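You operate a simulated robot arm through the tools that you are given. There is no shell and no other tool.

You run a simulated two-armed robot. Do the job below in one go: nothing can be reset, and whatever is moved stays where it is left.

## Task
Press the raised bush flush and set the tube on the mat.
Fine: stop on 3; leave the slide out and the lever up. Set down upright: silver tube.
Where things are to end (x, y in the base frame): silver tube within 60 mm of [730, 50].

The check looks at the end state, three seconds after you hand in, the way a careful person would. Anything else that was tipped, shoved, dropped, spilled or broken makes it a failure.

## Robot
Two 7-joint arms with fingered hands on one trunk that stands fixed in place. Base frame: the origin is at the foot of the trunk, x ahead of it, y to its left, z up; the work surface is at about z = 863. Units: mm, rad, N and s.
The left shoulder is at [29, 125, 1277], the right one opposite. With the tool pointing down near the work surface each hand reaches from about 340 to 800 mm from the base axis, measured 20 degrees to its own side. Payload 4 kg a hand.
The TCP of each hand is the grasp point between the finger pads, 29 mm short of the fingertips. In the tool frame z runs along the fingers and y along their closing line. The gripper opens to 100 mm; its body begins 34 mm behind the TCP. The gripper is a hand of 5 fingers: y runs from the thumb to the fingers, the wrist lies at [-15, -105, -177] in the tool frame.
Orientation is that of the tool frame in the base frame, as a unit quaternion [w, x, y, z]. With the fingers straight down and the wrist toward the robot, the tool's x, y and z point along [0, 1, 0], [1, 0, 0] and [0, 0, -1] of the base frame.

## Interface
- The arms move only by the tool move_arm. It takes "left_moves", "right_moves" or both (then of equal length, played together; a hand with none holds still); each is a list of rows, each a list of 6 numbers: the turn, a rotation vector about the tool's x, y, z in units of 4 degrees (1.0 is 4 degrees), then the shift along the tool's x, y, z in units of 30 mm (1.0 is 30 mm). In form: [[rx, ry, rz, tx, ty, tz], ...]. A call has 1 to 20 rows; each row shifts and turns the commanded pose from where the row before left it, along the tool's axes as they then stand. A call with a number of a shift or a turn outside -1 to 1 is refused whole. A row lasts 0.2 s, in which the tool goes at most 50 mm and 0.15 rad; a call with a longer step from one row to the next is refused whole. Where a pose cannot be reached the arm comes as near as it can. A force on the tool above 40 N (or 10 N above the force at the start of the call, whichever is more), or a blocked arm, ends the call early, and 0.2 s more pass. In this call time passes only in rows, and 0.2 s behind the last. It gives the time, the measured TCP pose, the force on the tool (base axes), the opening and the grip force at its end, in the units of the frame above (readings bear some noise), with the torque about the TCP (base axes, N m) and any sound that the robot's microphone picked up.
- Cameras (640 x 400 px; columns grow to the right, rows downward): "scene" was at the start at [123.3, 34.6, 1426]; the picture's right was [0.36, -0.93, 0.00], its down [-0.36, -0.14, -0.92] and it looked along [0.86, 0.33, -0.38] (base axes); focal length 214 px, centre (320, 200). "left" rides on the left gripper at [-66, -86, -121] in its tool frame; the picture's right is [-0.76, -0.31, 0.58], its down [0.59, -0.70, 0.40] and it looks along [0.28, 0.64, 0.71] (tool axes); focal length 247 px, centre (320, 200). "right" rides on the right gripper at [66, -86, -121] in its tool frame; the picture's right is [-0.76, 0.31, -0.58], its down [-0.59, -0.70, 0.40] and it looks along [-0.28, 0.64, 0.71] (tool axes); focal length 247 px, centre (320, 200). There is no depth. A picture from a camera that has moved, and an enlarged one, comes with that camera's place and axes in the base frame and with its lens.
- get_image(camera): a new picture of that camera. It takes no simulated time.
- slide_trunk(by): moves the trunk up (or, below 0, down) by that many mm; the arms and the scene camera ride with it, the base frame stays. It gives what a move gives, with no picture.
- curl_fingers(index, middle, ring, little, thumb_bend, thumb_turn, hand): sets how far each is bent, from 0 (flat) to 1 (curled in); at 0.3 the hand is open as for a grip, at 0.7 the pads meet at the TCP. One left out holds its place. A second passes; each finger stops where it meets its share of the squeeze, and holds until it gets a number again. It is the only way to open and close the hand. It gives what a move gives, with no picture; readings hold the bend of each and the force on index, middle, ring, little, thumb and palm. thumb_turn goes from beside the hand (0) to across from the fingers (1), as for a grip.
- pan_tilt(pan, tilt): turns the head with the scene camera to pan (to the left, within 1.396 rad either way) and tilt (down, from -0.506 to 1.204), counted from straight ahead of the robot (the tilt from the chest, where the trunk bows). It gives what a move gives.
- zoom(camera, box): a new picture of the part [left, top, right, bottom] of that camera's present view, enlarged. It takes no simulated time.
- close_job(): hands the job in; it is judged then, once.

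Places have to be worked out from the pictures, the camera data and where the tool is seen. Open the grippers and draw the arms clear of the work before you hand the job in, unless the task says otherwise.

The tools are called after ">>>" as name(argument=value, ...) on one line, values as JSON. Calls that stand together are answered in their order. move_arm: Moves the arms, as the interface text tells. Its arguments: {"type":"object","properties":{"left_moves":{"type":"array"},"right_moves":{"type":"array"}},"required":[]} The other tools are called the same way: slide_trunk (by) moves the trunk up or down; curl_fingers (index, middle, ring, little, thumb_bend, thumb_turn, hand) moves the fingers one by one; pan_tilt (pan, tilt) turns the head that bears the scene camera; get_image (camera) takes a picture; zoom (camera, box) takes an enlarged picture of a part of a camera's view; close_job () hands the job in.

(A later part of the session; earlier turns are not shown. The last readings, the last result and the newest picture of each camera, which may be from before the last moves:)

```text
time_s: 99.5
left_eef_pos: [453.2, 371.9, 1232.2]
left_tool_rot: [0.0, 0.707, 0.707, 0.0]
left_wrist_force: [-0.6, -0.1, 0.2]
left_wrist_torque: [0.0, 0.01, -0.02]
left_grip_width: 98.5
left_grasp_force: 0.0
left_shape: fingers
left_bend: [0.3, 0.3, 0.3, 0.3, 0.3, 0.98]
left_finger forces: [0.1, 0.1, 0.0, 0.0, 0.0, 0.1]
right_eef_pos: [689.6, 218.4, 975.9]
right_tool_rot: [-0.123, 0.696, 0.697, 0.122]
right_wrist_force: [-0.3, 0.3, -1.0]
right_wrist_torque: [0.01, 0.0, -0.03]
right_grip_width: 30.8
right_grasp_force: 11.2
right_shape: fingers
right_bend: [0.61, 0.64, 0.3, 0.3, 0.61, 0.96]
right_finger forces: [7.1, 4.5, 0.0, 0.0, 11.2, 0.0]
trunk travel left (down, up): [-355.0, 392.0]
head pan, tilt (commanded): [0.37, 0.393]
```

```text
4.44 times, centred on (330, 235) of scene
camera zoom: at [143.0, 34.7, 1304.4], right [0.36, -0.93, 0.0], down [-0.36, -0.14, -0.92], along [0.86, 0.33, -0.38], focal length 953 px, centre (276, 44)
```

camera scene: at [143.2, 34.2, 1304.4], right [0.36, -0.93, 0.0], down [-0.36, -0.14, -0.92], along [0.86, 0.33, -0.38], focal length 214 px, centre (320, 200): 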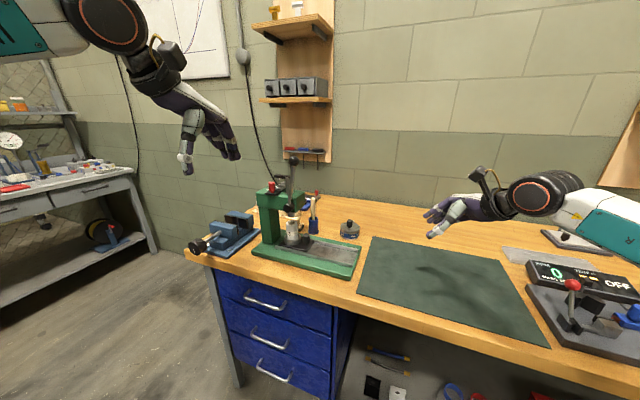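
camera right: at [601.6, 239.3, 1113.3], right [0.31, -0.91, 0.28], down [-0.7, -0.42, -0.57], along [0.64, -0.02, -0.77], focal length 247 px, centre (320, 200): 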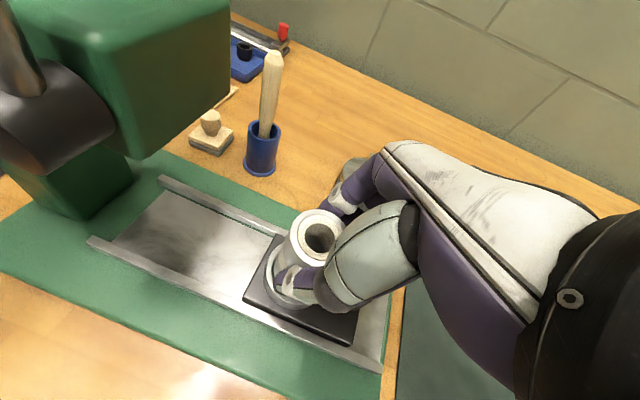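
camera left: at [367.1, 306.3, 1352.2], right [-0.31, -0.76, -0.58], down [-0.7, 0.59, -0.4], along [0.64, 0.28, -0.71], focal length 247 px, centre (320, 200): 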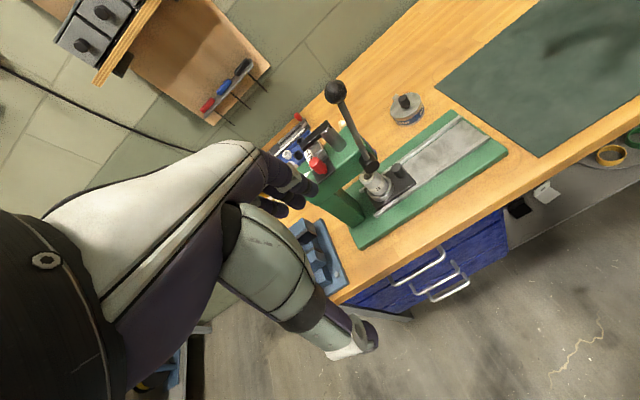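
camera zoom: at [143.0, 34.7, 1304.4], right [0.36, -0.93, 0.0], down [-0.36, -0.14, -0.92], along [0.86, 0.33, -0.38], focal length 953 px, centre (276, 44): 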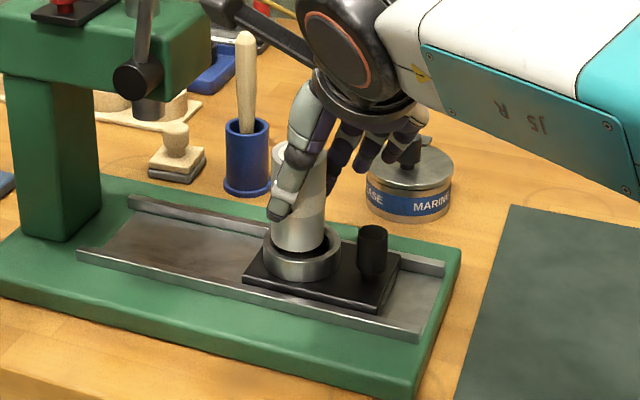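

The tube comes up with the hand. I lift 45 mm more to clear the cup and then check its tilt.

>>> move_arm(right_moves=[[0, 0, 0, 0.103, 0, -0.282], [0, 0, 0, 0.103, 0, -0.282], [0, 0, 0, 0.103, 0, -0.282], [0, 0, 0, 0.103, 0, -0.282], [0, 0, 0, 0.103, 0, -0.282]])

>>> get_image(camera="right")

>>> zoom(camera="left", box=[370, 40, 490, 180])

>>> zoom(camera="scene", box=[280, 170, 380, 270])

```text
time_s: 100.7
left_eef_pos: [453.8, 371.5, 1231.5]
left_tool_rot: [-0.001, 0.707, 0.707, 0.0]
left_wrist_force: [-0.2, 0.8, -0.1]
left_wrist_torque: [0.01, 0.0, 0.01]
left_grip_width: 98.7
left_grasp_force: 0.2
left_shape: fingers
left_bend: [0.3, 0.3, 0.3, 0.3, 0.3, 0.98]
left_finger forces: [0.1, 0.1, 0.0, 0.1, 0.0, 0.0]
right_eef_pos: [689.8, 217.6, 1021.0]
right_tool_rot: [-0.123, 0.697, 0.696, 0.123]
right_wrist_force: [-0.6, -0.6, -0.6]
right_wrist_torque: [-0.01, -0.01, -0.03]
right_grip_width: 30.5
right_grasp_force: 11.2
right_shape: fingers
right_bend: [0.61, 0.64, 0.3, 0.3, 0.61, 0.96]
right_finger forces: [7.0, 4.6, 0.0, 0.0, 11.1, 0.0]
trunk travel left (down, up): [-355.0, 392.0]
head pan, tilt (commanded): [0.37, 0.393]
```

```text
taken
camera right: at [603.2, 238.6, 1158.8], right [0.31, -0.91, 0.28], down [-0.7, -0.42, -0.58], along [0.64, -0.02, -0.77], focal length 247 px, centre (320, 200)
```

right: 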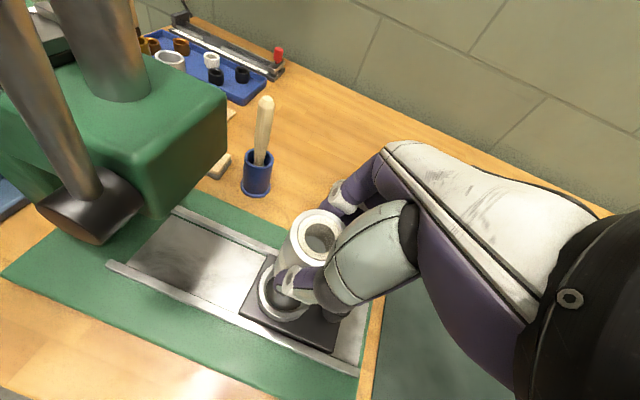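

```text
2.86 times, centred on (430, 110) of left
camera zoom: at [367.0, 306.9, 1352.2], right [-0.31, -0.76, -0.58], down [-0.7, 0.59, -0.4], along [0.64, 0.28, -0.71], focal length 706 px, centre (6, 457)
```

zoom: 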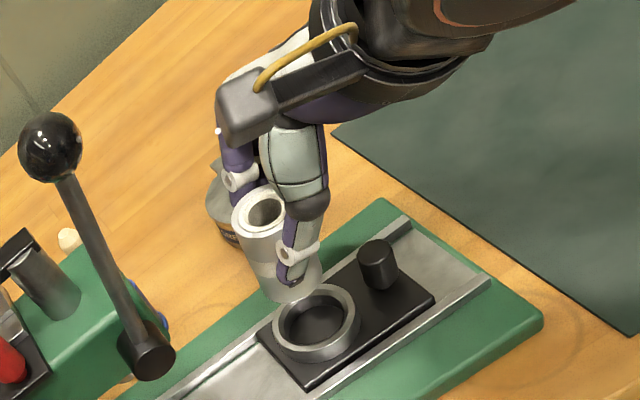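

```text
4.00 times, centred on (330, 220) of scene
camera zoom: at [143.2, 34.7, 1304.4], right [0.36, -0.93, 0.0], down [-0.36, -0.14, -0.92], along [0.86, 0.33, -0.38], focal length 858 px, centre (280, 120)
```

zoom: 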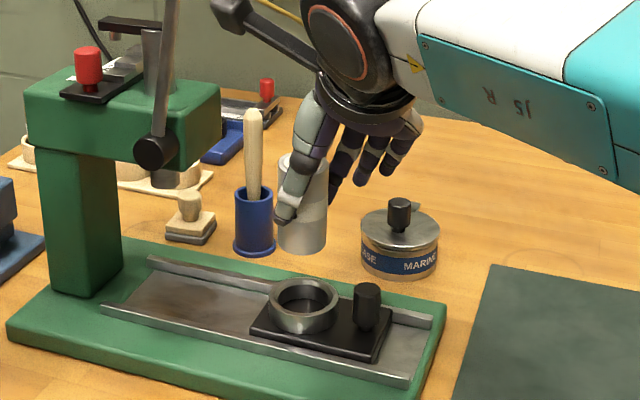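

The tube is held well and close to upright. I raise it a bit, carry it −y past the slide knob, then over to (730, 50).

>>> move_arm(right_moves=[[0, 0, 0, 0.171, 0, -0.47], [0, 0, 0, -0.4, 0, -0.146], [0, 0, 0, -0.627, 0, -0.228], [0, 0, 0, -0.627, 0, -0.228], [0, 0, 0, -0.627, 0, -0.228], [0, 0, 0, -0.627, 0, -0.228], [0, 0, 0, -0.627, 0, -0.228], [0, 0, 0, -0.227, 0, -0.083], [0, 0, 0, -0.428, 0.338, -0.156], [0, 0, 0, -0.428, 0.338, -0.156], [0, 0, 0, -0.428, 0.338, -0.156], [0, 0, 0, -0.428, 0.338, -0.156]])

>>> get_image(camera="scene")

>>> get_image(camera="right")

>>> get_image(camera="left")

```text
time_s: 103.3
left_eef_pos: [453.3, 370.9, 1232.1]
left_tool_rot: [0.0, 0.708, 0.707, 0.001]
left_wrist_force: [0.2, 0.1, -0.4]
left_wrist_torque: [0.01, 0.0, -0.01]
left_grip_width: 98.6
left_grasp_force: 0.1
left_shape: fingers
left_bend: [0.3, 0.3, 0.3, 0.3, 0.3, 0.98]
left_finger forces: [0.0, 0.0, 0.1, 0.1, 0.0, 0.0]
right_eef_pos: [730.2, 41.6, 1035.4]
right_tool_rot: [-0.123, 0.696, 0.697, 0.123]
right_wrist_force: [0.1, 0.4, -1.0]
right_wrist_torque: [0.0, 0.01, -0.01]
right_grip_width: 30.6
right_grasp_force: 11.3
right_shape: fingers
right_bend: [0.61, 0.64, 0.3, 0.3, 0.61, 0.96]
right_finger forces: [7.0, 4.4, 0.0, 0.0, 11.2, 0.0]
trunk travel left (down, up): [-355.0, 392.0]
head pan, tilt (commanded): [0.37, 0.393]
```

```text
taken
camera scene: at [143.4, 34.4, 1304.3], right [0.36, -0.93, 0.0], down [-0.36, -0.14, -0.92], along [0.86, 0.33, -0.38], focal length 214 px, centre (320, 200)
```

scene: 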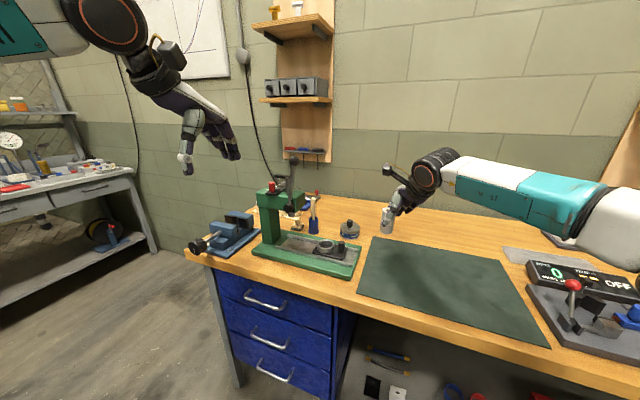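

```text
taken
camera right: at [642.8, 62.9, 1172.4], right [0.31, -0.91, 0.28], down [-0.7, -0.42, -0.58], along [0.64, -0.02, -0.77], focal length 247 px, centre (320, 200)
```

right: 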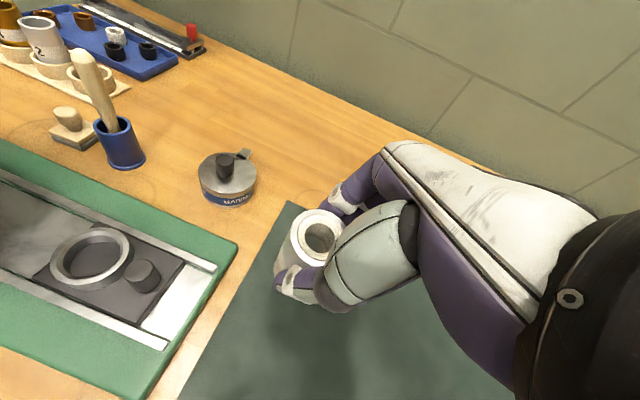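

```text
taken
camera left: at [367.2, 306.6, 1352.1], right [-0.31, -0.76, -0.58], down [-0.7, 0.59, -0.4], along [0.64, 0.28, -0.71], focal length 247 px, centre (320, 200)
```

left: 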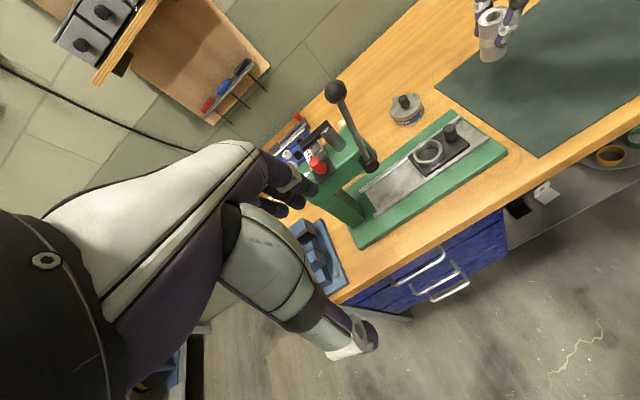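

The tube hangs over the mat at about (730, 49). I descend 88 mm, stopping short of contact.

>>> move_arm(right_moves=[[0, 0, 0, -0.125, 0, 0.345], [0, 0, 0, -0.125, 0, 0.345], [0, 0, 0, -0.125, 0, 0.345], [0, 0, 0, -0.125, 0, 0.345], [0, 0, 0, -0.125, 0, 0.345], [0, 0, 0, -0.125, 0, 0.345], [0, 0, 0, -0.125, 0, 0.345], [0, 0, 0, -0.125, 0, 0.345]])

>>> zoom(camera="scene", box=[340, 180, 460, 280])

>>> zoom(camera="left", box=[420, 0, 560, 130])

>>> get_image(camera="right")

```text
time_s: 105.1
left_eef_pos: [452.9, 371.9, 1231.8]
left_tool_rot: [0.0, 0.708, 0.707, 0.0]
left_wrist_force: [0.6, 0.8, -0.1]
left_wrist_torque: [-0.02, 0.01, 0.01]
left_grip_width: 98.7
left_grasp_force: 0.0
left_shape: fingers
left_bend: [0.3, 0.3, 0.3, 0.3, 0.3, 0.98]
left_finger forces: [0.0, 0.0, 0.1, 0.0, 0.0, 0.0]
right_eef_pos: [729.7, 43.7, 947.6]
right_tool_rot: [-0.123, 0.696, 0.697, 0.123]
right_wrist_force: [-0.2, -0.2, -1.3]
right_wrist_torque: [-0.04, -0.01, -0.03]
right_grip_width: 30.7
right_grasp_force: 10.9
right_shape: fingers
right_bend: [0.61, 0.64, 0.3, 0.3, 0.61, 0.96]
right_finger forces: [6.9, 4.4, 0.0, 0.0, 11.2, 0.0]
trunk travel left (down, up): [-355.0, 392.0]
head pan, tilt (commanded): [0.37, 0.393]
```

```text
4.00 times, centred on (400, 230) of scene
camera zoom: at [143.4, 34.6, 1304.3], right [0.36, -0.93, 0.0], down [-0.36, -0.14, -0.92], along [0.86, 0.33, -0.38], focal length 858 px, centre (0, 80)
```

zoom: 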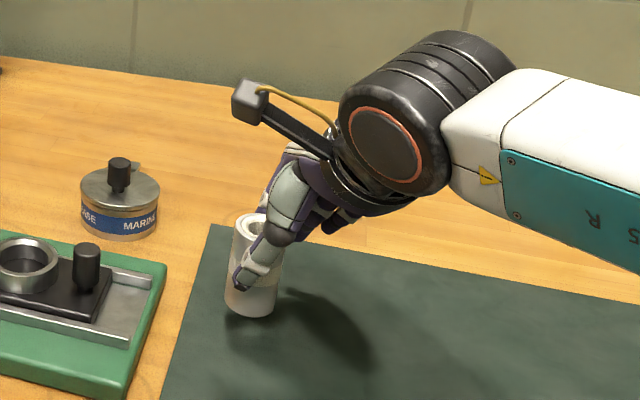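

```text
3.08 times, centred on (490, 65) of left
camera zoom: at [367.2, 306.8, 1352.1], right [-0.31, -0.76, -0.58], down [-0.7, 0.59, -0.4], along [0.64, 0.28, -0.71], focal length 760 px, centre (-203, 615)
```

zoom: 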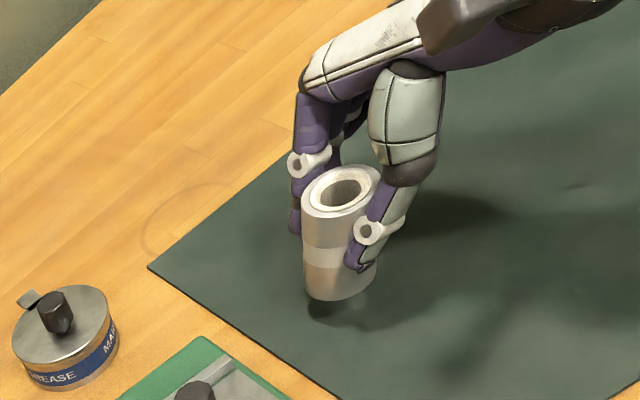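

```text
taken
camera right: at [642.8, 63.6, 1085.0], right [0.31, -0.91, 0.28], down [-0.7, -0.42, -0.58], along [0.64, -0.02, -0.77], focal length 247 px, centre (320, 200)
```

right: 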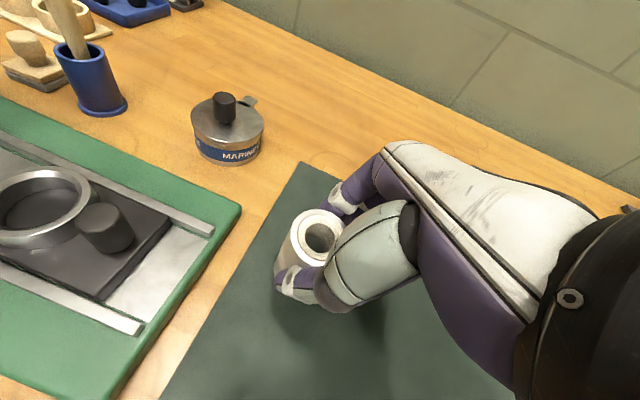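

The tube is roughly 15 mm above the mat. I zoom in to measure its tilt before touchdown.

>>> zoom(camera="left", box=[470, 40, 530, 110])

>>> zoom(camera="scene", box=[380, 225, 430, 275])

```text
5.71 times, centred on (500, 75) of left
camera zoom: at [367.2, 306.8, 1352.1], right [-0.31, -0.76, -0.58], down [-0.7, 0.59, -0.4], along [0.64, 0.28, -0.71], focal length 1411 px, centre (-709, 914)
```

zoom: 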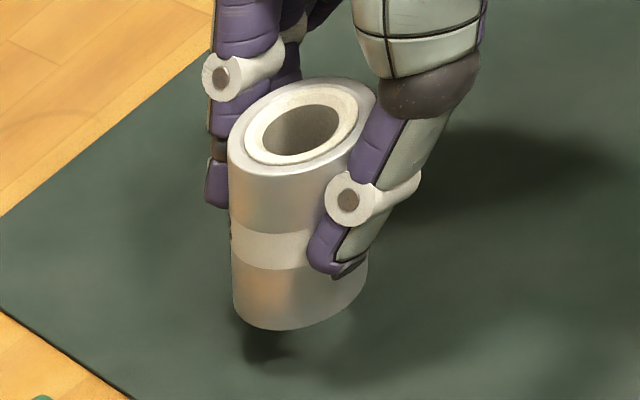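

```text
8.00 times, centred on (405, 250) of scene
camera zoom: at [143.4, 34.6, 1304.3], right [0.36, -0.93, 0.0], down [-0.36, -0.14, -0.92], along [0.86, 0.33, -0.38], focal length 1716 px, centre (-360, -200)
```

zoom: 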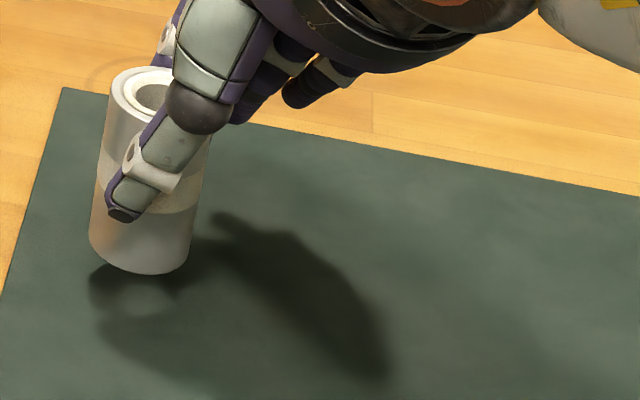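

The tube leans about 4.6° (bottom toward +x). I pitch the hand 4° to stand it upright and lower 10 mm.

>>> move_arm(right_moves=[[1, 0, 0, 0, 0, 0], [0, 0, 0, -0.046, -0.009, 0.125], [0, 0, 0, -0.046, -0.009, 0.125], [0, 0, 0, -0.023, -0.004, 0.063]])

>>> zoom(camera="left", box=[470, 40, 530, 110])

>>> zoom(camera="scene", box=[380, 225, 430, 275])

```text
time_s: 106.1
left_eef_pos: [454.2, 371.1, 1231.8]
left_tool_rot: [0.0, 0.707, 0.707, 0.0]
left_wrist_force: [-0.9, 0.5, -0.8]
left_wrist_torque: [0.01, 0.03, 0.03]
left_grip_width: 98.5
left_grasp_force: 0.1
left_shape: fingers
left_bend: [0.3, 0.3, 0.3, 0.3, 0.3, 0.98]
left_finger forces: [0.0, 0.0, 0.0, 0.0, 0.1, 0.0]
right_eef_pos: [728.9, 41.3, 938.3]
right_tool_rot: [-0.146, 0.692, 0.7, 0.099]
right_wrist_force: [0.7, 0.2, -1.0]
right_wrist_torque: [-0.02, 0.0, 0.01]
right_grip_width: 30.7
right_grasp_force: 11.2
right_shape: fingers
right_bend: [0.61, 0.64, 0.3, 0.3, 0.61, 0.96]
right_finger forces: [7.0, 4.5, 0.0, 0.0, 11.2, 0.1]
trunk travel left (down, up): [-355.0, 392.0]
head pan, tilt (commanded): [0.37, 0.393]
```

```text
5.71 times, centred on (500, 75) of left
camera zoom: at [367.0, 306.7, 1352.2], right [-0.31, -0.76, -0.58], down [-0.7, 0.59, -0.4], along [0.64, 0.28, -0.71], focal length 1411 px, centre (-709, 914)
```

zoom: 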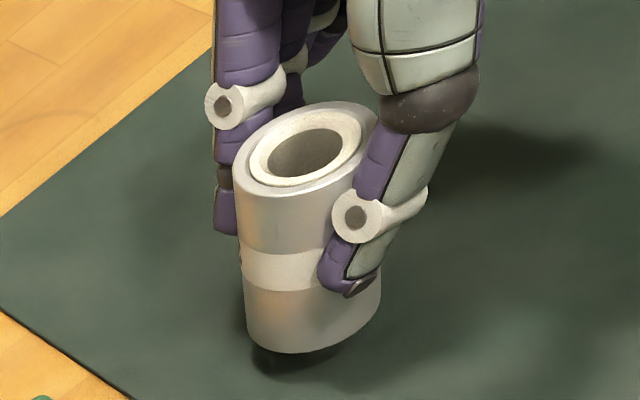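

```text
8.00 times, centred on (405, 250) of scene
camera zoom: at [143.2, 34.5, 1304.4], right [0.36, -0.93, 0.0], down [-0.36, -0.14, -0.92], along [0.86, 0.33, -0.38], focal length 1716 px, centre (-360, -200)
```

zoom: 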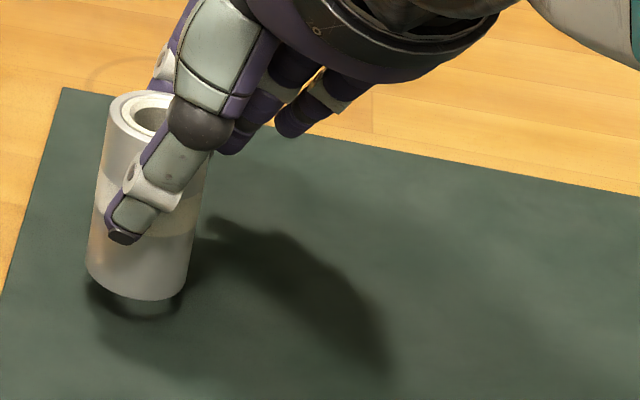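

Only about 2° of lean remains. I add 2° more pitch and lower in 2–3 mm steps until contact.

>>> move_arm(right_moves=[[0.5, 0, 0, 0, 0, 0], [0, 0, 0, -0.034, -0.01, 0.094]])

>>> zoom(camera="left", box=[470, 40, 530, 110])

>>> zoom(camera="scene", box=[380, 225, 430, 275])

```text
time_s: 106.7
left_eef_pos: [453.2, 371.2, 1231.9]
left_tool_rot: [0.0, 0.707, 0.707, 0.0]
left_wrist_force: [-0.5, -0.3, 0.3]
left_wrist_torque: [0.0, 0.02, 0.01]
left_grip_width: 98.5
left_grasp_force: 0.0
left_shape: fingers
left_bend: [0.3, 0.3, 0.3, 0.3, 0.3, 0.98]
left_finger forces: [0.0, 0.0, 0.0, 0.0, 0.0, 0.0]
right_eef_pos: [728.9, 41.4, 934.2]
right_tool_rot: [-0.16, 0.689, 0.702, 0.086]
right_wrist_force: [0.6, 0.1, -1.0]
right_wrist_torque: [0.0, 0.01, 0.0]
right_grip_width: 30.6
right_grasp_force: 11.5
right_shape: fingers
right_bend: [0.61, 0.64, 0.3, 0.3, 0.61, 0.96]
right_finger forces: [7.1, 4.4, 0.0, 0.1, 11.2, 0.0]
trunk travel left (down, up): [-355.0, 392.0]
head pan, tilt (commanded): [0.37, 0.393]
```

```text
5.71 times, centred on (500, 75) of left
camera zoom: at [367.1, 306.7, 1352.1], right [-0.31, -0.76, -0.58], down [-0.7, 0.59, -0.4], along [0.64, 0.28, -0.71], focal length 1411 px, centre (-709, 914)
```

zoom: 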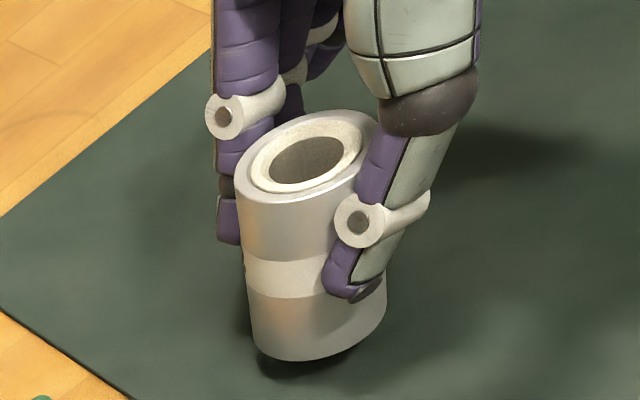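

```text
8.00 times, centred on (405, 250) of scene
camera zoom: at [143.3, 34.5, 1304.3], right [0.36, -0.93, 0.0], down [-0.36, -0.14, -0.92], along [0.86, 0.33, -0.38], focal length 1716 px, centre (-360, -200)
```

zoom: 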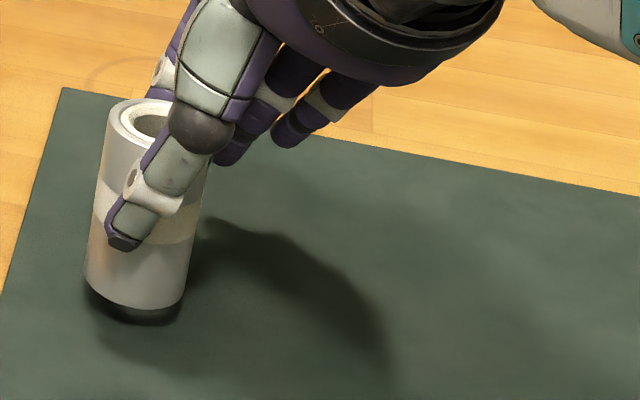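

Nearly upright and still several millimetres clear. I lower 5 mm and read the force.

>>> move_arm(right_moves=[[0, 0, 0, -0.029, -0.008, 0.078], [0, 0, 0, -0.029, -0.008, 0.078]])

>>> zoom(camera="scene", box=[380, 225, 430, 275])

```text
time_s: 107.3
left_eef_pos: [452.3, 371.9, 1232.2]
left_tool_rot: [-0.001, 0.707, 0.707, 0.0]
left_wrist_force: [-0.1, 0.0, -0.2]
left_wrist_torque: [0.02, 0.01, -0.01]
left_grip_width: 98.5
left_grasp_force: 0.0
left_shape: fingers
left_bend: [0.3, 0.3, 0.3, 0.3, 0.3, 0.98]
left_finger forces: [0.0, 0.1, 0.1, 0.0, 0.1, 0.1]
right_eef_pos: [728.8, 41.4, 929.8]
right_tool_rot: [-0.16, 0.689, 0.702, 0.086]
right_wrist_force: [0.7, 0.0, -0.9]
right_wrist_torque: [0.01, -0.03, 0.0]
right_grip_width: 30.6
right_grasp_force: 11.0
right_shape: fingers
right_bend: [0.61, 0.64, 0.3, 0.3, 0.61, 0.96]
right_finger forces: [6.9, 4.4, 0.0, 0.1, 11.2, 0.0]
trunk travel left (down, up): [-355.0, 392.0]
head pan, tilt (commanded): [0.37, 0.393]
```

```text
8.00 times, centred on (405, 250) of scene
camera zoom: at [143.3, 34.6, 1304.3], right [0.36, -0.93, 0.0], down [-0.36, -0.14, -0.92], along [0.86, 0.33, -0.38], focal length 1716 px, centre (-360, -200)
```

zoom: 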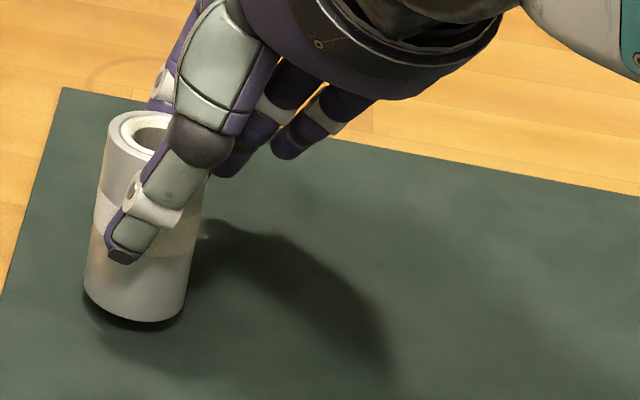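

The gap is small now but still no contact. I lower another 4 mm in 2 mm steps.

>>> move_arm(right_moves=[[0, 0, 0, -0.023, -0.006, 0.063], [0, 0, 0, -0.023, -0.006, 0.063]])

>>> zoom(camera="scene", box=[380, 225, 430, 275])

>>> zoom(camera="left", box=[470, 40, 530, 110])

```text
time_s: 107.9
left_eef_pos: [453.5, 371.3, 1230.9]
left_tool_rot: [0.0, 0.707, 0.707, 0.0]
left_wrist_force: [0.0, -0.2, -1.1]
left_wrist_torque: [0.02, 0.0, -0.02]
left_grip_width: 98.6
left_grasp_force: 0.0
left_shape: fingers
left_bend: [0.3, 0.3, 0.3, 0.3, 0.3, 0.98]
left_finger forces: [0.0, 0.0, 0.1, 0.1, 0.0, 0.0]
right_eef_pos: [727.0, 42.3, 924.6]
right_tool_rot: [-0.159, 0.688, 0.703, 0.085]
right_wrist_force: [0.2, 0.2, -0.3]
right_wrist_torque: [-0.01, -0.01, -0.01]
right_grip_width: 30.6
right_grasp_force: 11.3
right_shape: fingers
right_bend: [0.61, 0.64, 0.3, 0.3, 0.61, 0.96]
right_finger forces: [7.0, 4.5, 0.0, 0.0, 11.1, 0.1]
trunk travel left (down, up): [-355.0, 392.0]
head pan, tilt (commanded): [0.37, 0.393]
```

```text
8.00 times, centred on (405, 250) of scene
camera zoom: at [143.3, 34.6, 1304.4], right [0.36, -0.93, 0.0], down [-0.36, -0.14, -0.92], along [0.86, 0.33, -0.38], focal length 1716 px, centre (-360, -200)
```

zoom: 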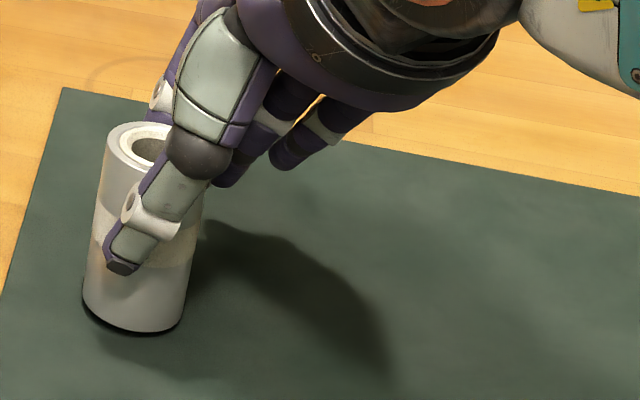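

```text
5.71 times, centred on (500, 75) of left
camera zoom: at [367.1, 306.8, 1352.1], right [-0.31, -0.76, -0.58], down [-0.7, 0.59, -0.4], along [0.64, 0.28, -0.71], focal length 1411 px, centre (-709, 914)
```

zoom: 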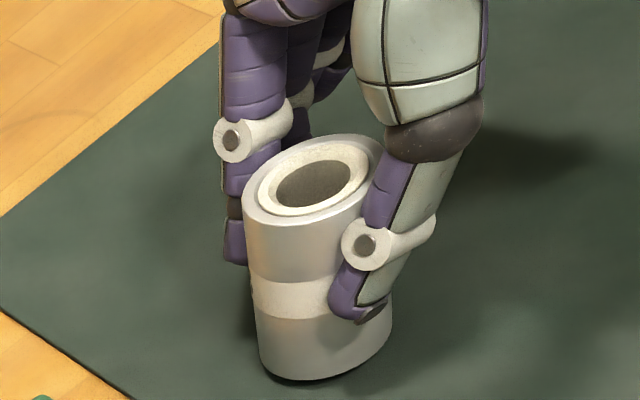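

Only about 2 mm of gap seems to remain. I lower in single small steps until the weight comes off the hand.

>>> move_arm(right_moves=[[0, 0, 0, -0.017, -0.005, 0.047], [0, 0, 0, 0, 0, 0]])

>>> zoom(camera="scene", box=[380, 225, 430, 275])

```text
time_s: 108.5
left_eef_pos: [452.7, 371.6, 1230.9]
left_tool_rot: [0.0, 0.707, 0.708, -0.001]
left_wrist_force: [-0.7, 0.3, 0.7]
left_wrist_torque: [-0.01, 0.01, 0.0]
left_grip_width: 98.4
left_grasp_force: 0.0
left_shape: fingers
left_bend: [0.3, 0.3, 0.3, 0.3, 0.3, 0.98]
left_finger forces: [0.1, 0.1, 0.0, 0.0, 0.1, 0.0]
right_eef_pos: [727.0, 42.2, 923.2]
right_tool_rot: [-0.16, 0.689, 0.702, 0.085]
right_wrist_force: [-0.3, -0.3, -0.8]
right_wrist_torque: [0.01, -0.01, 0.01]
right_grip_width: 30.6
right_grasp_force: 11.0
right_shape: fingers
right_bend: [0.61, 0.64, 0.3, 0.3, 0.61, 0.96]
right_finger forces: [7.0, 4.6, 0.0, 0.1, 11.2, 0.0]
trunk travel left (down, up): [-355.0, 392.0]
head pan, tilt (commanded): [0.37, 0.393]
```

```text
8.00 times, centred on (405, 250) of scene
camera zoom: at [143.3, 34.6, 1304.4], right [0.36, -0.93, 0.0], down [-0.36, -0.14, -0.92], along [0.86, 0.33, -0.38], focal length 1716 px, centre (-360, -200)
```

zoom: 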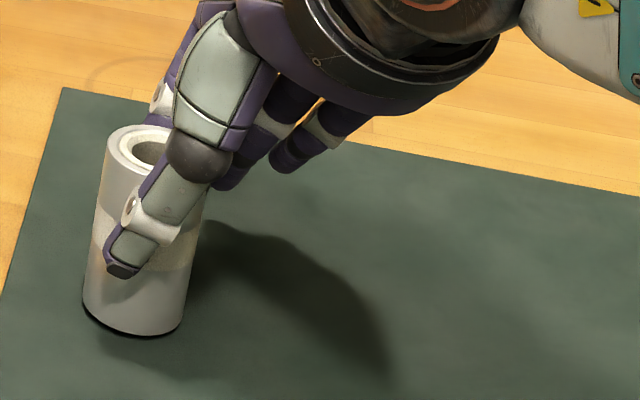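

Still hanging by a hair. Another 2 mm down.

>>> move_arm(right_moves=[[0, 0, 0, -0.023, -0.006, 0.063], [0, 0, 0, 0, 0, 0]])

>>> zoom(camera="scene", box=[380, 225, 430, 275])

```text
time_s: 109.1
left_eef_pos: [453.6, 371.6, 1233.0]
left_tool_rot: [-0.001, 0.707, 0.707, 0.0]
left_wrist_force: [-0.6, 0.0, -0.5]
left_wrist_torque: [0.0, 0.03, -0.01]
left_grip_width: 98.6
left_grasp_force: 0.0
left_shape: fingers
left_bend: [0.3, 0.3, 0.3, 0.3, 0.3, 0.98]
left_finger forces: [0.1, 0.0, 0.0, 0.0, 0.1, 0.1]
right_eef_pos: [727.3, 41.1, 921.9]
right_tool_rot: [-0.159, 0.689, 0.702, 0.086]
right_wrist_force: [0.2, 0.0, 0.2]
right_wrist_torque: [-0.01, 0.01, 0.0]
right_grip_width: 30.5
right_grasp_force: 10.9
right_shape: fingers
right_bend: [0.61, 0.64, 0.3, 0.3, 0.61, 0.96]
right_finger forces: [7.1, 4.5, 0.0, 0.0, 11.3, 0.0]
trunk travel left (down, up): [-355.0, 392.0]
head pan, tilt (commanded): [0.37, 0.393]
```

```text
8.00 times, centred on (405, 250) of scene
camera zoom: at [143.2, 34.6, 1304.4], right [0.36, -0.93, 0.0], down [-0.36, -0.14, -0.92], along [0.86, 0.33, -0.38], focal length 1716 px, centre (-360, -200)
```

zoom: 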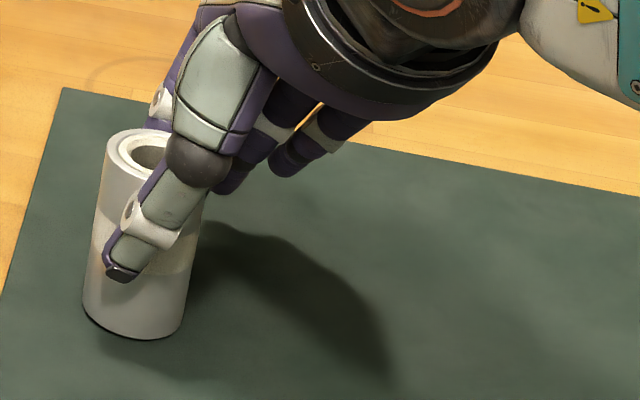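

The weight reading went to about zero, so it is just touching. I press 1.5 mm more to seat it flat.

>>> move_arm(right_moves=[[0, 0, 0, -0.017, -0.005, 0.047], [0, 0, 0, 0, 0, 0]])

>>> zoom(camera="left", box=[470, 40, 530, 110])

```text
time_s: 109.7
left_eef_pos: [452.8, 372.6, 1232.4]
left_tool_rot: [0.0, 0.707, 0.707, 0.0]
left_wrist_force: [0.3, 0.5, 0.0]
left_wrist_torque: [0.01, 0.0, -0.01]
left_grip_width: 98.4
left_grasp_force: 0.1
left_shape: fingers
left_bend: [0.3, 0.3, 0.3, 0.3, 0.3, 0.98]
left_finger forces: [0.1, 0.1, 0.0, 0.0, 0.1, 0.0]
right_eef_pos: [726.8, 42.9, 922.0]
right_tool_rot: [-0.158, 0.689, 0.702, 0.085]
right_wrist_force: [0.0, 0.1, 3.2]
right_wrist_torque: [0.01, -0.03, 0.0]
right_grip_width: 30.5
right_grasp_force: 12.2
right_shape: fingers
right_bend: [0.62, 0.64, 0.3, 0.3, 0.61, 0.96]
right_finger forces: [7.4, 5.2, 0.0, 0.0, 11.4, 0.0]
trunk travel left (down, up): [-355.0, 392.0]
head pan, tilt (commanded): [0.37, 0.393]
```

```text
5.71 times, centred on (500, 75) of left
camera zoom: at [366.7, 306.8, 1352.3], right [-0.31, -0.76, -0.58], down [-0.7, 0.59, -0.4], along [0.64, 0.28, -0.71], focal length 1411 px, centre (-709, 914)
```

zoom: 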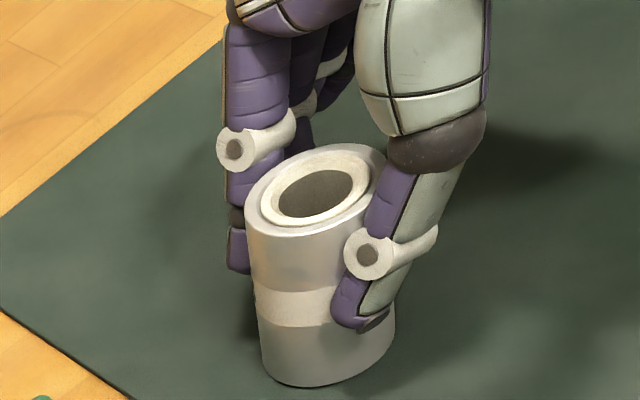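

The tube is standing on the mat with about 3 N of push. I release gently in stages.

>>> curl_fingers(hand="right", index=0.59, middle=0.61, thumb_bend=0.59)

>>> curl_fingers(hand="right", index=0.5, middle=0.5, thumb_bend=0.5)

>>> zoom(camera="left", box=[470, 40, 530, 110])

>>> zoom(camera="scene", box=[380, 225, 430, 275])

```text
time_s: 110.7
left_eef_pos: [453.0, 371.8, 1231.5]
left_tool_rot: [0.0, 0.707, 0.707, 0.0]
left_wrist_force: [0.6, 0.1, 0.9]
left_wrist_torque: [-0.04, -0.01, -0.01]
left_grip_width: 98.5
left_grasp_force: 0.1
left_shape: fingers
left_bend: [0.3, 0.3, 0.3, 0.3, 0.3, 0.98]
left_finger forces: [0.0, 0.0, 0.0, 0.1, 0.0, 0.1]
right_eef_pos: [726.4, 42.6, 920.1]
right_tool_rot: [-0.158, 0.689, 0.702, 0.086]
right_wrist_force: [-1.5, 0.5, 2.4]
right_wrist_torque: [0.07, 0.05, -0.03]
right_grip_width: 33.4
right_grasp_force: 2.3
right_shape: fingers
right_bend: [0.59, 0.6, 0.3, 0.3, 0.57, 0.96]
right_finger forces: [0.4, 1.0, 0.0, 0.1, 3.1, 0.0]
trunk travel left (down, up): [-355.0, 392.0]
head pan, tilt (commanded): [0.37, 0.393]
```

```text
time_s: 111.7
left_eef_pos: [453.8, 371.4, 1231.1]
left_tool_rot: [0.0, 0.707, 0.707, 0.001]
left_wrist_force: [0.3, 0.0, 0.0]
left_wrist_torque: [0.01, 0.01, -0.01]
left_grip_width: 98.3
left_grasp_force: 0.1
left_shape: fingers
left_bend: [0.3, 0.3, 0.3, 0.3, 0.3, 0.98]
left_finger forces: [0.0, 0.1, 0.0, 0.0, 0.0, 0.0]
right_eef_pos: [725.6, 41.4, 921.6]
right_tool_rot: [-0.16, 0.689, 0.702, 0.085]
right_wrist_force: [0.3, 0.5, -0.3]
right_wrist_torque: [0.0, 0.0, -0.02]
right_grip_width: 49.7
right_grasp_force: 0.1
right_shape: fingers
right_bend: [0.5, 0.5, 0.3, 0.3, 0.5, 0.97]
right_finger forces: [0.1, 0.0, 0.0, 0.0, 0.0, 0.1]
trunk travel left (down, up): [-355.0, 392.0]
head pan, tilt (commanded): [0.37, 0.393]
```

```text
5.71 times, centred on (500, 75) of left
camera zoom: at [367.0, 306.8, 1352.2], right [-0.31, -0.76, -0.58], down [-0.7, 0.59, -0.4], along [0.64, 0.28, -0.71], focal length 1411 px, centre (-709, 914)
```

zoom: 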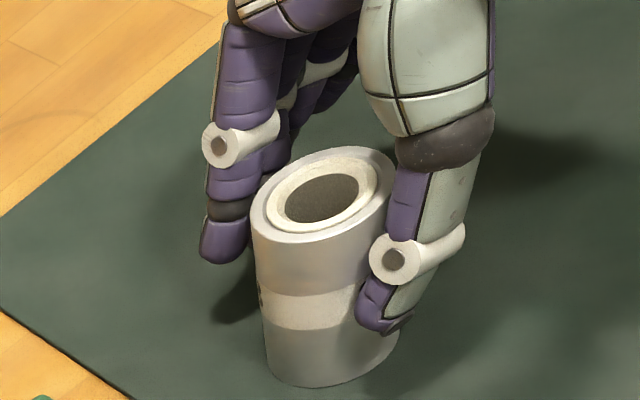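

```text
8.00 times, centred on (405, 250) of scene
camera zoom: at [143.2, 34.6, 1304.4], right [0.36, -0.93, 0.0], down [-0.36, -0.14, -0.92], along [0.86, 0.33, -0.38], focal length 1716 px, centre (-360, -200)
```

zoom: 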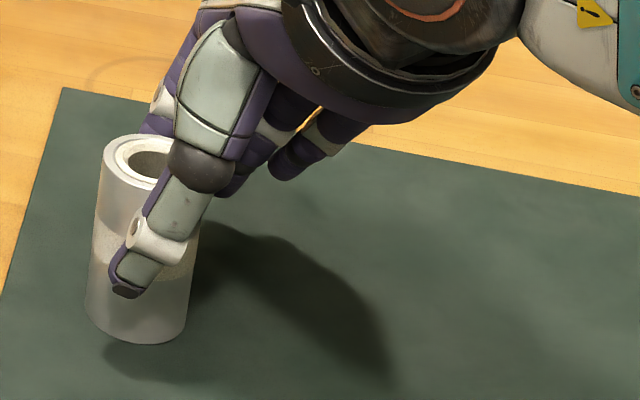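

The tube stands free and upright. I open the hand fully and then rise straight up.

>>> curl_fingers(hand="right", index=0.35, middle=0.35, thumb_bend=0.3)

>>> move_arm(right_moves=[[0, 0, 0, 0.09, 0, -0.25], [0, 0, 0, 0.14, 0, -0.38], [0, 0, 0, 0.17, 0, -0.47], [0, 0, 0, 0.17, 0, -0.47], [0, 0, 0, 0.17, 0, -0.47], [0, 0, 0, 0.17, 0, -0.47]])

>>> get_image(camera="scene")

>>> get_image(camera="right")

>>> zoom(camera="left", box=[440, 0, 560, 120])

```text
time_s: 112.7
left_eef_pos: [452.5, 371.7, 1230.3]
left_tool_rot: [0.0, 0.707, 0.707, 0.0]
left_wrist_force: [-1.0, 0.0, 1.0]
left_wrist_torque: [0.0, -0.01, -0.01]
left_grip_width: 98.5
left_grasp_force: 0.1
left_shape: fingers
left_bend: [0.3, 0.3, 0.3, 0.3, 0.3, 0.98]
left_finger forces: [0.0, 0.0, 0.0, 0.1, 0.0, 0.0]
right_eef_pos: [726.9, 41.5, 921.3]
right_tool_rot: [-0.159, 0.689, 0.702, 0.086]
right_wrist_force: [-0.2, -0.7, 0.2]
right_wrist_torque: [-0.03, 0.0, 0.01]
right_grip_width: 92.6
right_grasp_force: 0.2
right_shape: fingers
right_bend: [0.35, 0.35, 0.3, 0.3, 0.3, 0.97]
right_finger forces: [0.0, 0.0, 0.0, 0.0, 0.0, 0.0]
trunk travel left (down, up): [-355.0, 392.0]
head pan, tilt (commanded): [0.37, 0.393]
```

```text
time_s: 114.1
left_eef_pos: [453.1, 372.2, 1232.3]
left_tool_rot: [0.0, 0.707, 0.707, 0.001]
left_wrist_force: [0.9, -0.3, -0.1]
left_wrist_torque: [-0.01, -0.02, -0.05]
left_grip_width: 98.4
left_grasp_force: 0.1
left_shape: fingers
left_bend: [0.3, 0.3, 0.3, 0.3, 0.3, 0.98]
left_finger forces: [0.0, 0.0, 0.1, 0.0, 0.0, 0.0]
right_eef_pos: [734.0, 42.8, 1000.5]
right_tool_rot: [-0.159, 0.689, 0.702, 0.086]
right_wrist_force: [-0.3, 0.9, -0.5]
right_wrist_torque: [0.01, 0.02, 0.0]
right_grip_width: 92.7
right_grasp_force: 0.0
right_shape: fingers
right_bend: [0.35, 0.35, 0.3, 0.3, 0.3, 0.97]
right_finger forces: [0.0, 0.1, 0.0, 0.1, 0.1, 0.0]
trunk travel left (down, up): [-355.0, 392.0]
head pan, tilt (commanded): [0.37, 0.393]
```

```text
taken
camera scene: at [143.1, 34.6, 1304.4], right [0.36, -0.93, 0.0], down [-0.36, -0.14, -0.92], along [0.86, 0.33, -0.38], focal length 214 px, centre (320, 200)
```

scene: 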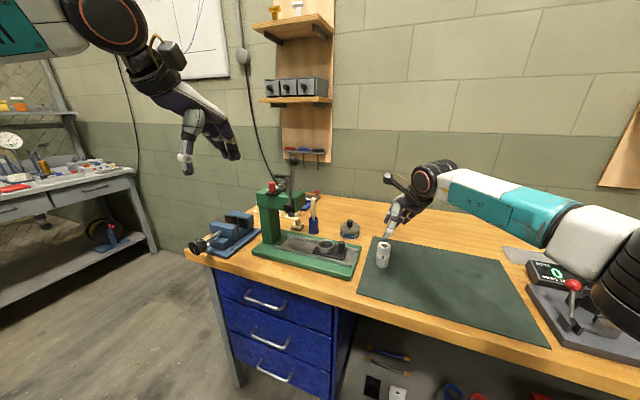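

```text
taken
camera right: at [659.9, 60.4, 1146.5], right [0.37, -0.9, 0.25], down [-0.74, -0.44, -0.5], along [0.56, 0.0, -0.83], focal length 247 px, centre (320, 200)
```

right: 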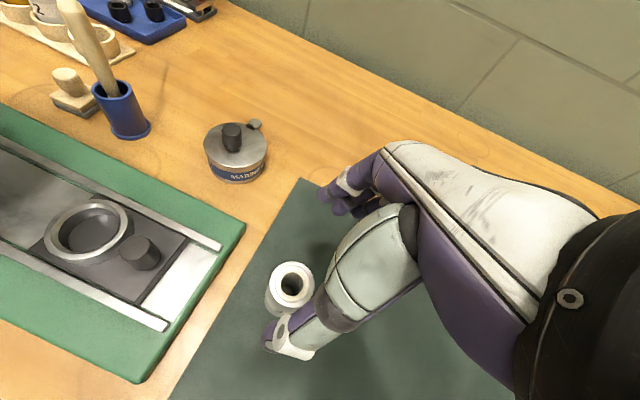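

```text
3.33 times, centred on (500, 60) of left
camera zoom: at [366.9, 306.8, 1352.2], right [-0.31, -0.76, -0.58], down [-0.7, 0.59, -0.4], along [0.64, 0.28, -0.71], focal length 823 px, centre (-280, 667)
```

zoom: 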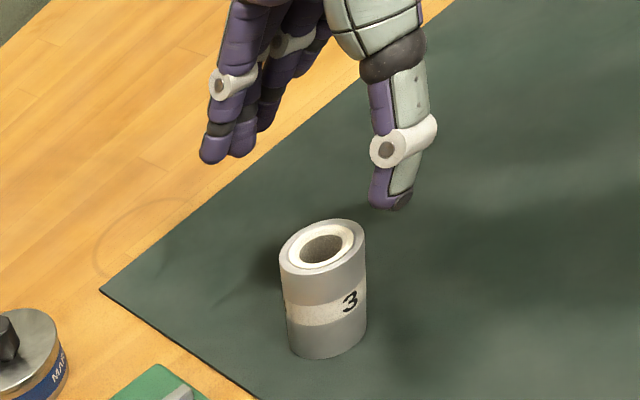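

The tube stands upright on the mat near (722, 50). I raise the right hand further and draw it away to the right and back.

>>> move_arm(right_moves=[[0, 0, 0, 0.25, 0, -0.7], [0, 0, 0, 0.285, 0, -0.78], [0, 0, 0, 0.285, 0, -0.78], [0, 0, 0, 0.285, 0, -0.78], [0, 0, 0, -0.6, -0.4, -0.25], [0, 0, 0, -0.78, -0.6, -0.285], [0, 0, 0, -0.78, -0.6, -0.285], [0, 0, 0, -0.78, -0.6, -0.285], [0, 0, 0, -0.78, -0.6, -0.285], [0, 0, 0, -0.78, -0.6, -0.285], [0, 0, 0, -0.78, -0.6, -0.285], [0, 0, 0, -0.78, -0.6, -0.285], [0, 0, 0, -0.78, -0.6, -0.285]])

>>> get_image(camera="scene")

>>> get_image(camera="right")

>>> get_image(camera="left")

```text
time_s: 116.9
left_eef_pos: [452.8, 371.2, 1233.1]
left_tool_rot: [0.0, 0.707, 0.707, 0.0]
left_wrist_force: [-0.2, 0.4, 0.0]
left_wrist_torque: [0.04, 0.03, 0.01]
left_grip_width: 98.5
left_grasp_force: 0.0
left_shape: fingers
left_bend: [0.3, 0.3, 0.3, 0.3, 0.3, 0.98]
left_finger forces: [0.1, 0.0, 0.0, 0.0, 0.0, 0.1]
right_eef_pos: [595.0, -181.4, 1113.5]
right_tool_rot: [-0.158, 0.689, 0.702, 0.086]
right_wrist_force: [-0.1, -0.2, -0.5]
right_wrist_torque: [0.0, 0.03, 0.03]
right_grip_width: 92.8
right_grasp_force: 0.0
right_shape: fingers
right_bend: [0.35, 0.35, 0.3, 0.3, 0.3, 0.98]
right_finger forces: [0.0, 0.0, 0.0, 0.0, 0.1, 0.1]
trunk travel left (down, up): [-355.0, 392.0]
head pan, tilt (commanded): [0.37, 0.393]
```

```text
taken
camera scene: at [142.7, 33.9, 1304.5], right [0.36, -0.93, 0.0], down [-0.36, -0.14, -0.92], along [0.86, 0.33, -0.38], focal length 214 px, centre (320, 200)
```

scene: 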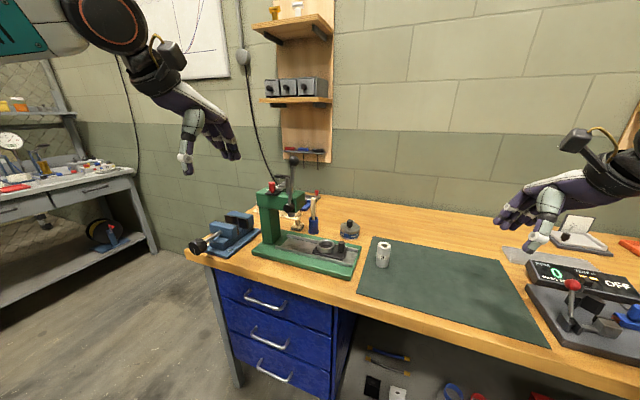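

```text
taken
camera right: at [521.5, -164.0, 1258.5], right [0.37, -0.9, 0.25], down [-0.74, -0.44, -0.51], along [0.56, 0.0, -0.83], focal length 247 px, centre (320, 200)
```

right: 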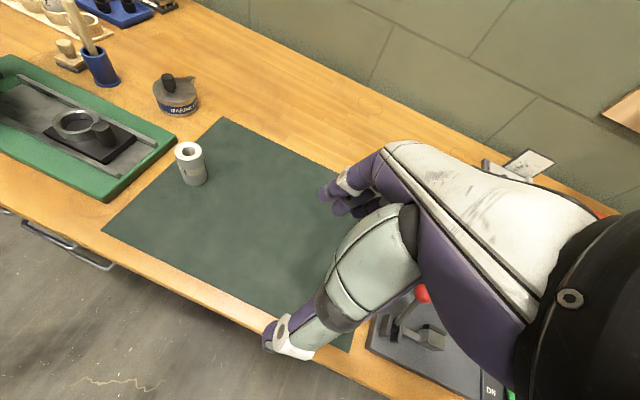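

```text
taken
camera left: at [366.4, 306.1, 1352.5], right [-0.31, -0.76, -0.58], down [-0.7, 0.59, -0.4], along [0.64, 0.28, -0.71], focal length 247 px, centre (320, 200)
```

left: 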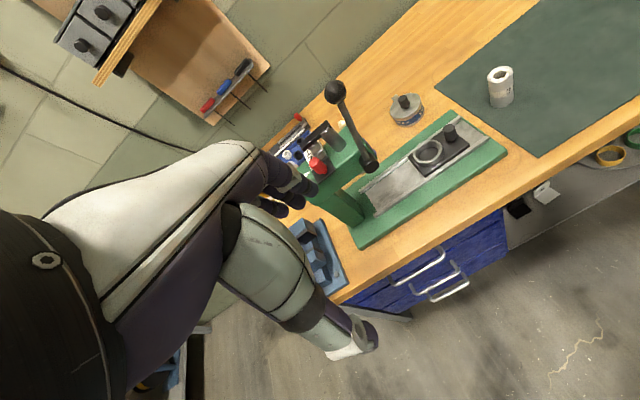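

Both hands are clear. I raise the trunk back 120 mm to lift the arms further away and inspect the final state closely.

>>> slide_trunk(by=120)

>>> get_image(camera="scene")

>>> zoom(camera="scene", box=[250, 190, 370, 310])

>>> get_image(camera="left")

>>> zoom(camera="scene", box=[350, 230, 430, 310])

```text
time_s: 118.4
left_eef_pos: [452.8, 371.6, 1351.2]
left_tool_rot: [0.0, 0.707, 0.707, 0.0]
left_wrist_force: [-0.5, 0.8, 0.8]
left_wrist_torque: [0.02, 0.04, 0.01]
left_grip_width: 98.4
left_grasp_force: 0.1
left_shape: fingers
left_bend: [0.3, 0.3, 0.3, 0.3, 0.3, 0.98]
left_finger forces: [0.0, 0.1, 0.1, 0.1, 0.0, 0.0]
right_eef_pos: [596.1, -180.9, 1232.6]
right_tool_rot: [-0.159, 0.689, 0.702, 0.086]
right_wrist_force: [-0.3, -0.8, 0.6]
right_wrist_torque: [0.02, -0.01, 0.01]
right_grip_width: 92.6
right_grasp_force: 0.0
right_shape: fingers
right_bend: [0.35, 0.35, 0.3, 0.3, 0.3, 0.98]
right_finger forces: [0.0, 0.1, 0.1, 0.0, 0.0, 0.0]
trunk travel left (down, up): [-475.0, 272.0]
head pan, tilt (commanded): [0.37, 0.393]
```

```text
taken
camera scene: at [123.7, 34.5, 1425.9], right [0.36, -0.93, 0.0], down [-0.36, -0.14, -0.92], along [0.86, 0.33, -0.38], focal length 214 px, centre (320, 200)
```

scene: 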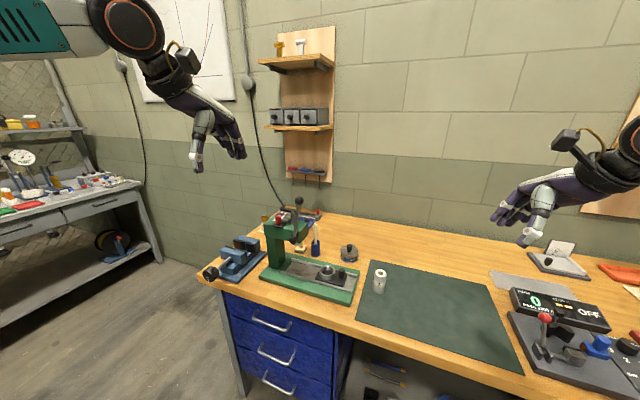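

```text
3.33 times, centred on (310, 250) of scene
camera zoom: at [123.7, 34.5, 1425.9], right [0.36, -0.93, 0.0], down [-0.36, -0.14, -0.92], along [0.86, 0.33, -0.38], focal length 715 px, centre (353, 33)
```

zoom: 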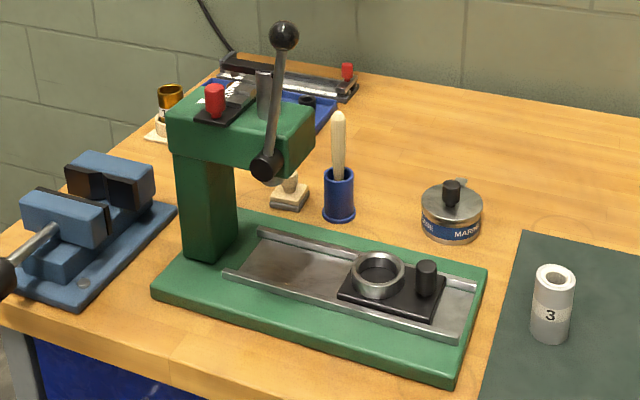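

```text
taken
camera left: at [367.6, 306.6, 1472.2], right [-0.31, -0.76, -0.58], down [-0.7, 0.59, -0.4], along [0.64, 0.28, -0.71], focal length 247 px, centre (320, 200)
```

left: 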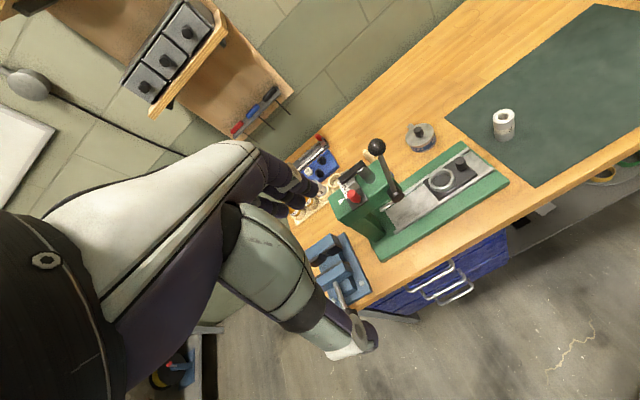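

```text
5.00 times, centred on (390, 270) of scene
camera zoom: at [123.7, 34.5, 1425.9], right [0.36, -0.93, 0.0], down [-0.36, -0.14, -0.92], along [0.86, 0.33, -0.38], focal length 1072 px, centre (-30, -150)
```

zoom: 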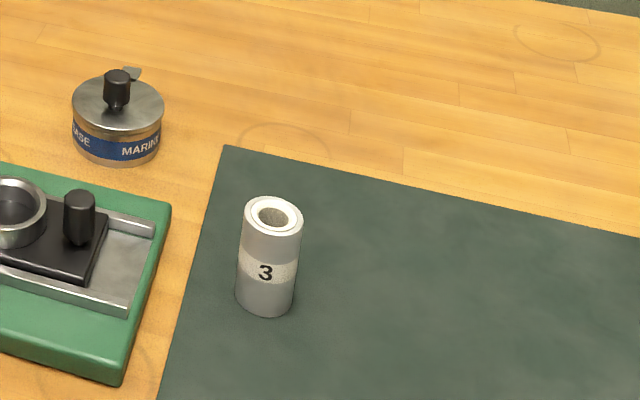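

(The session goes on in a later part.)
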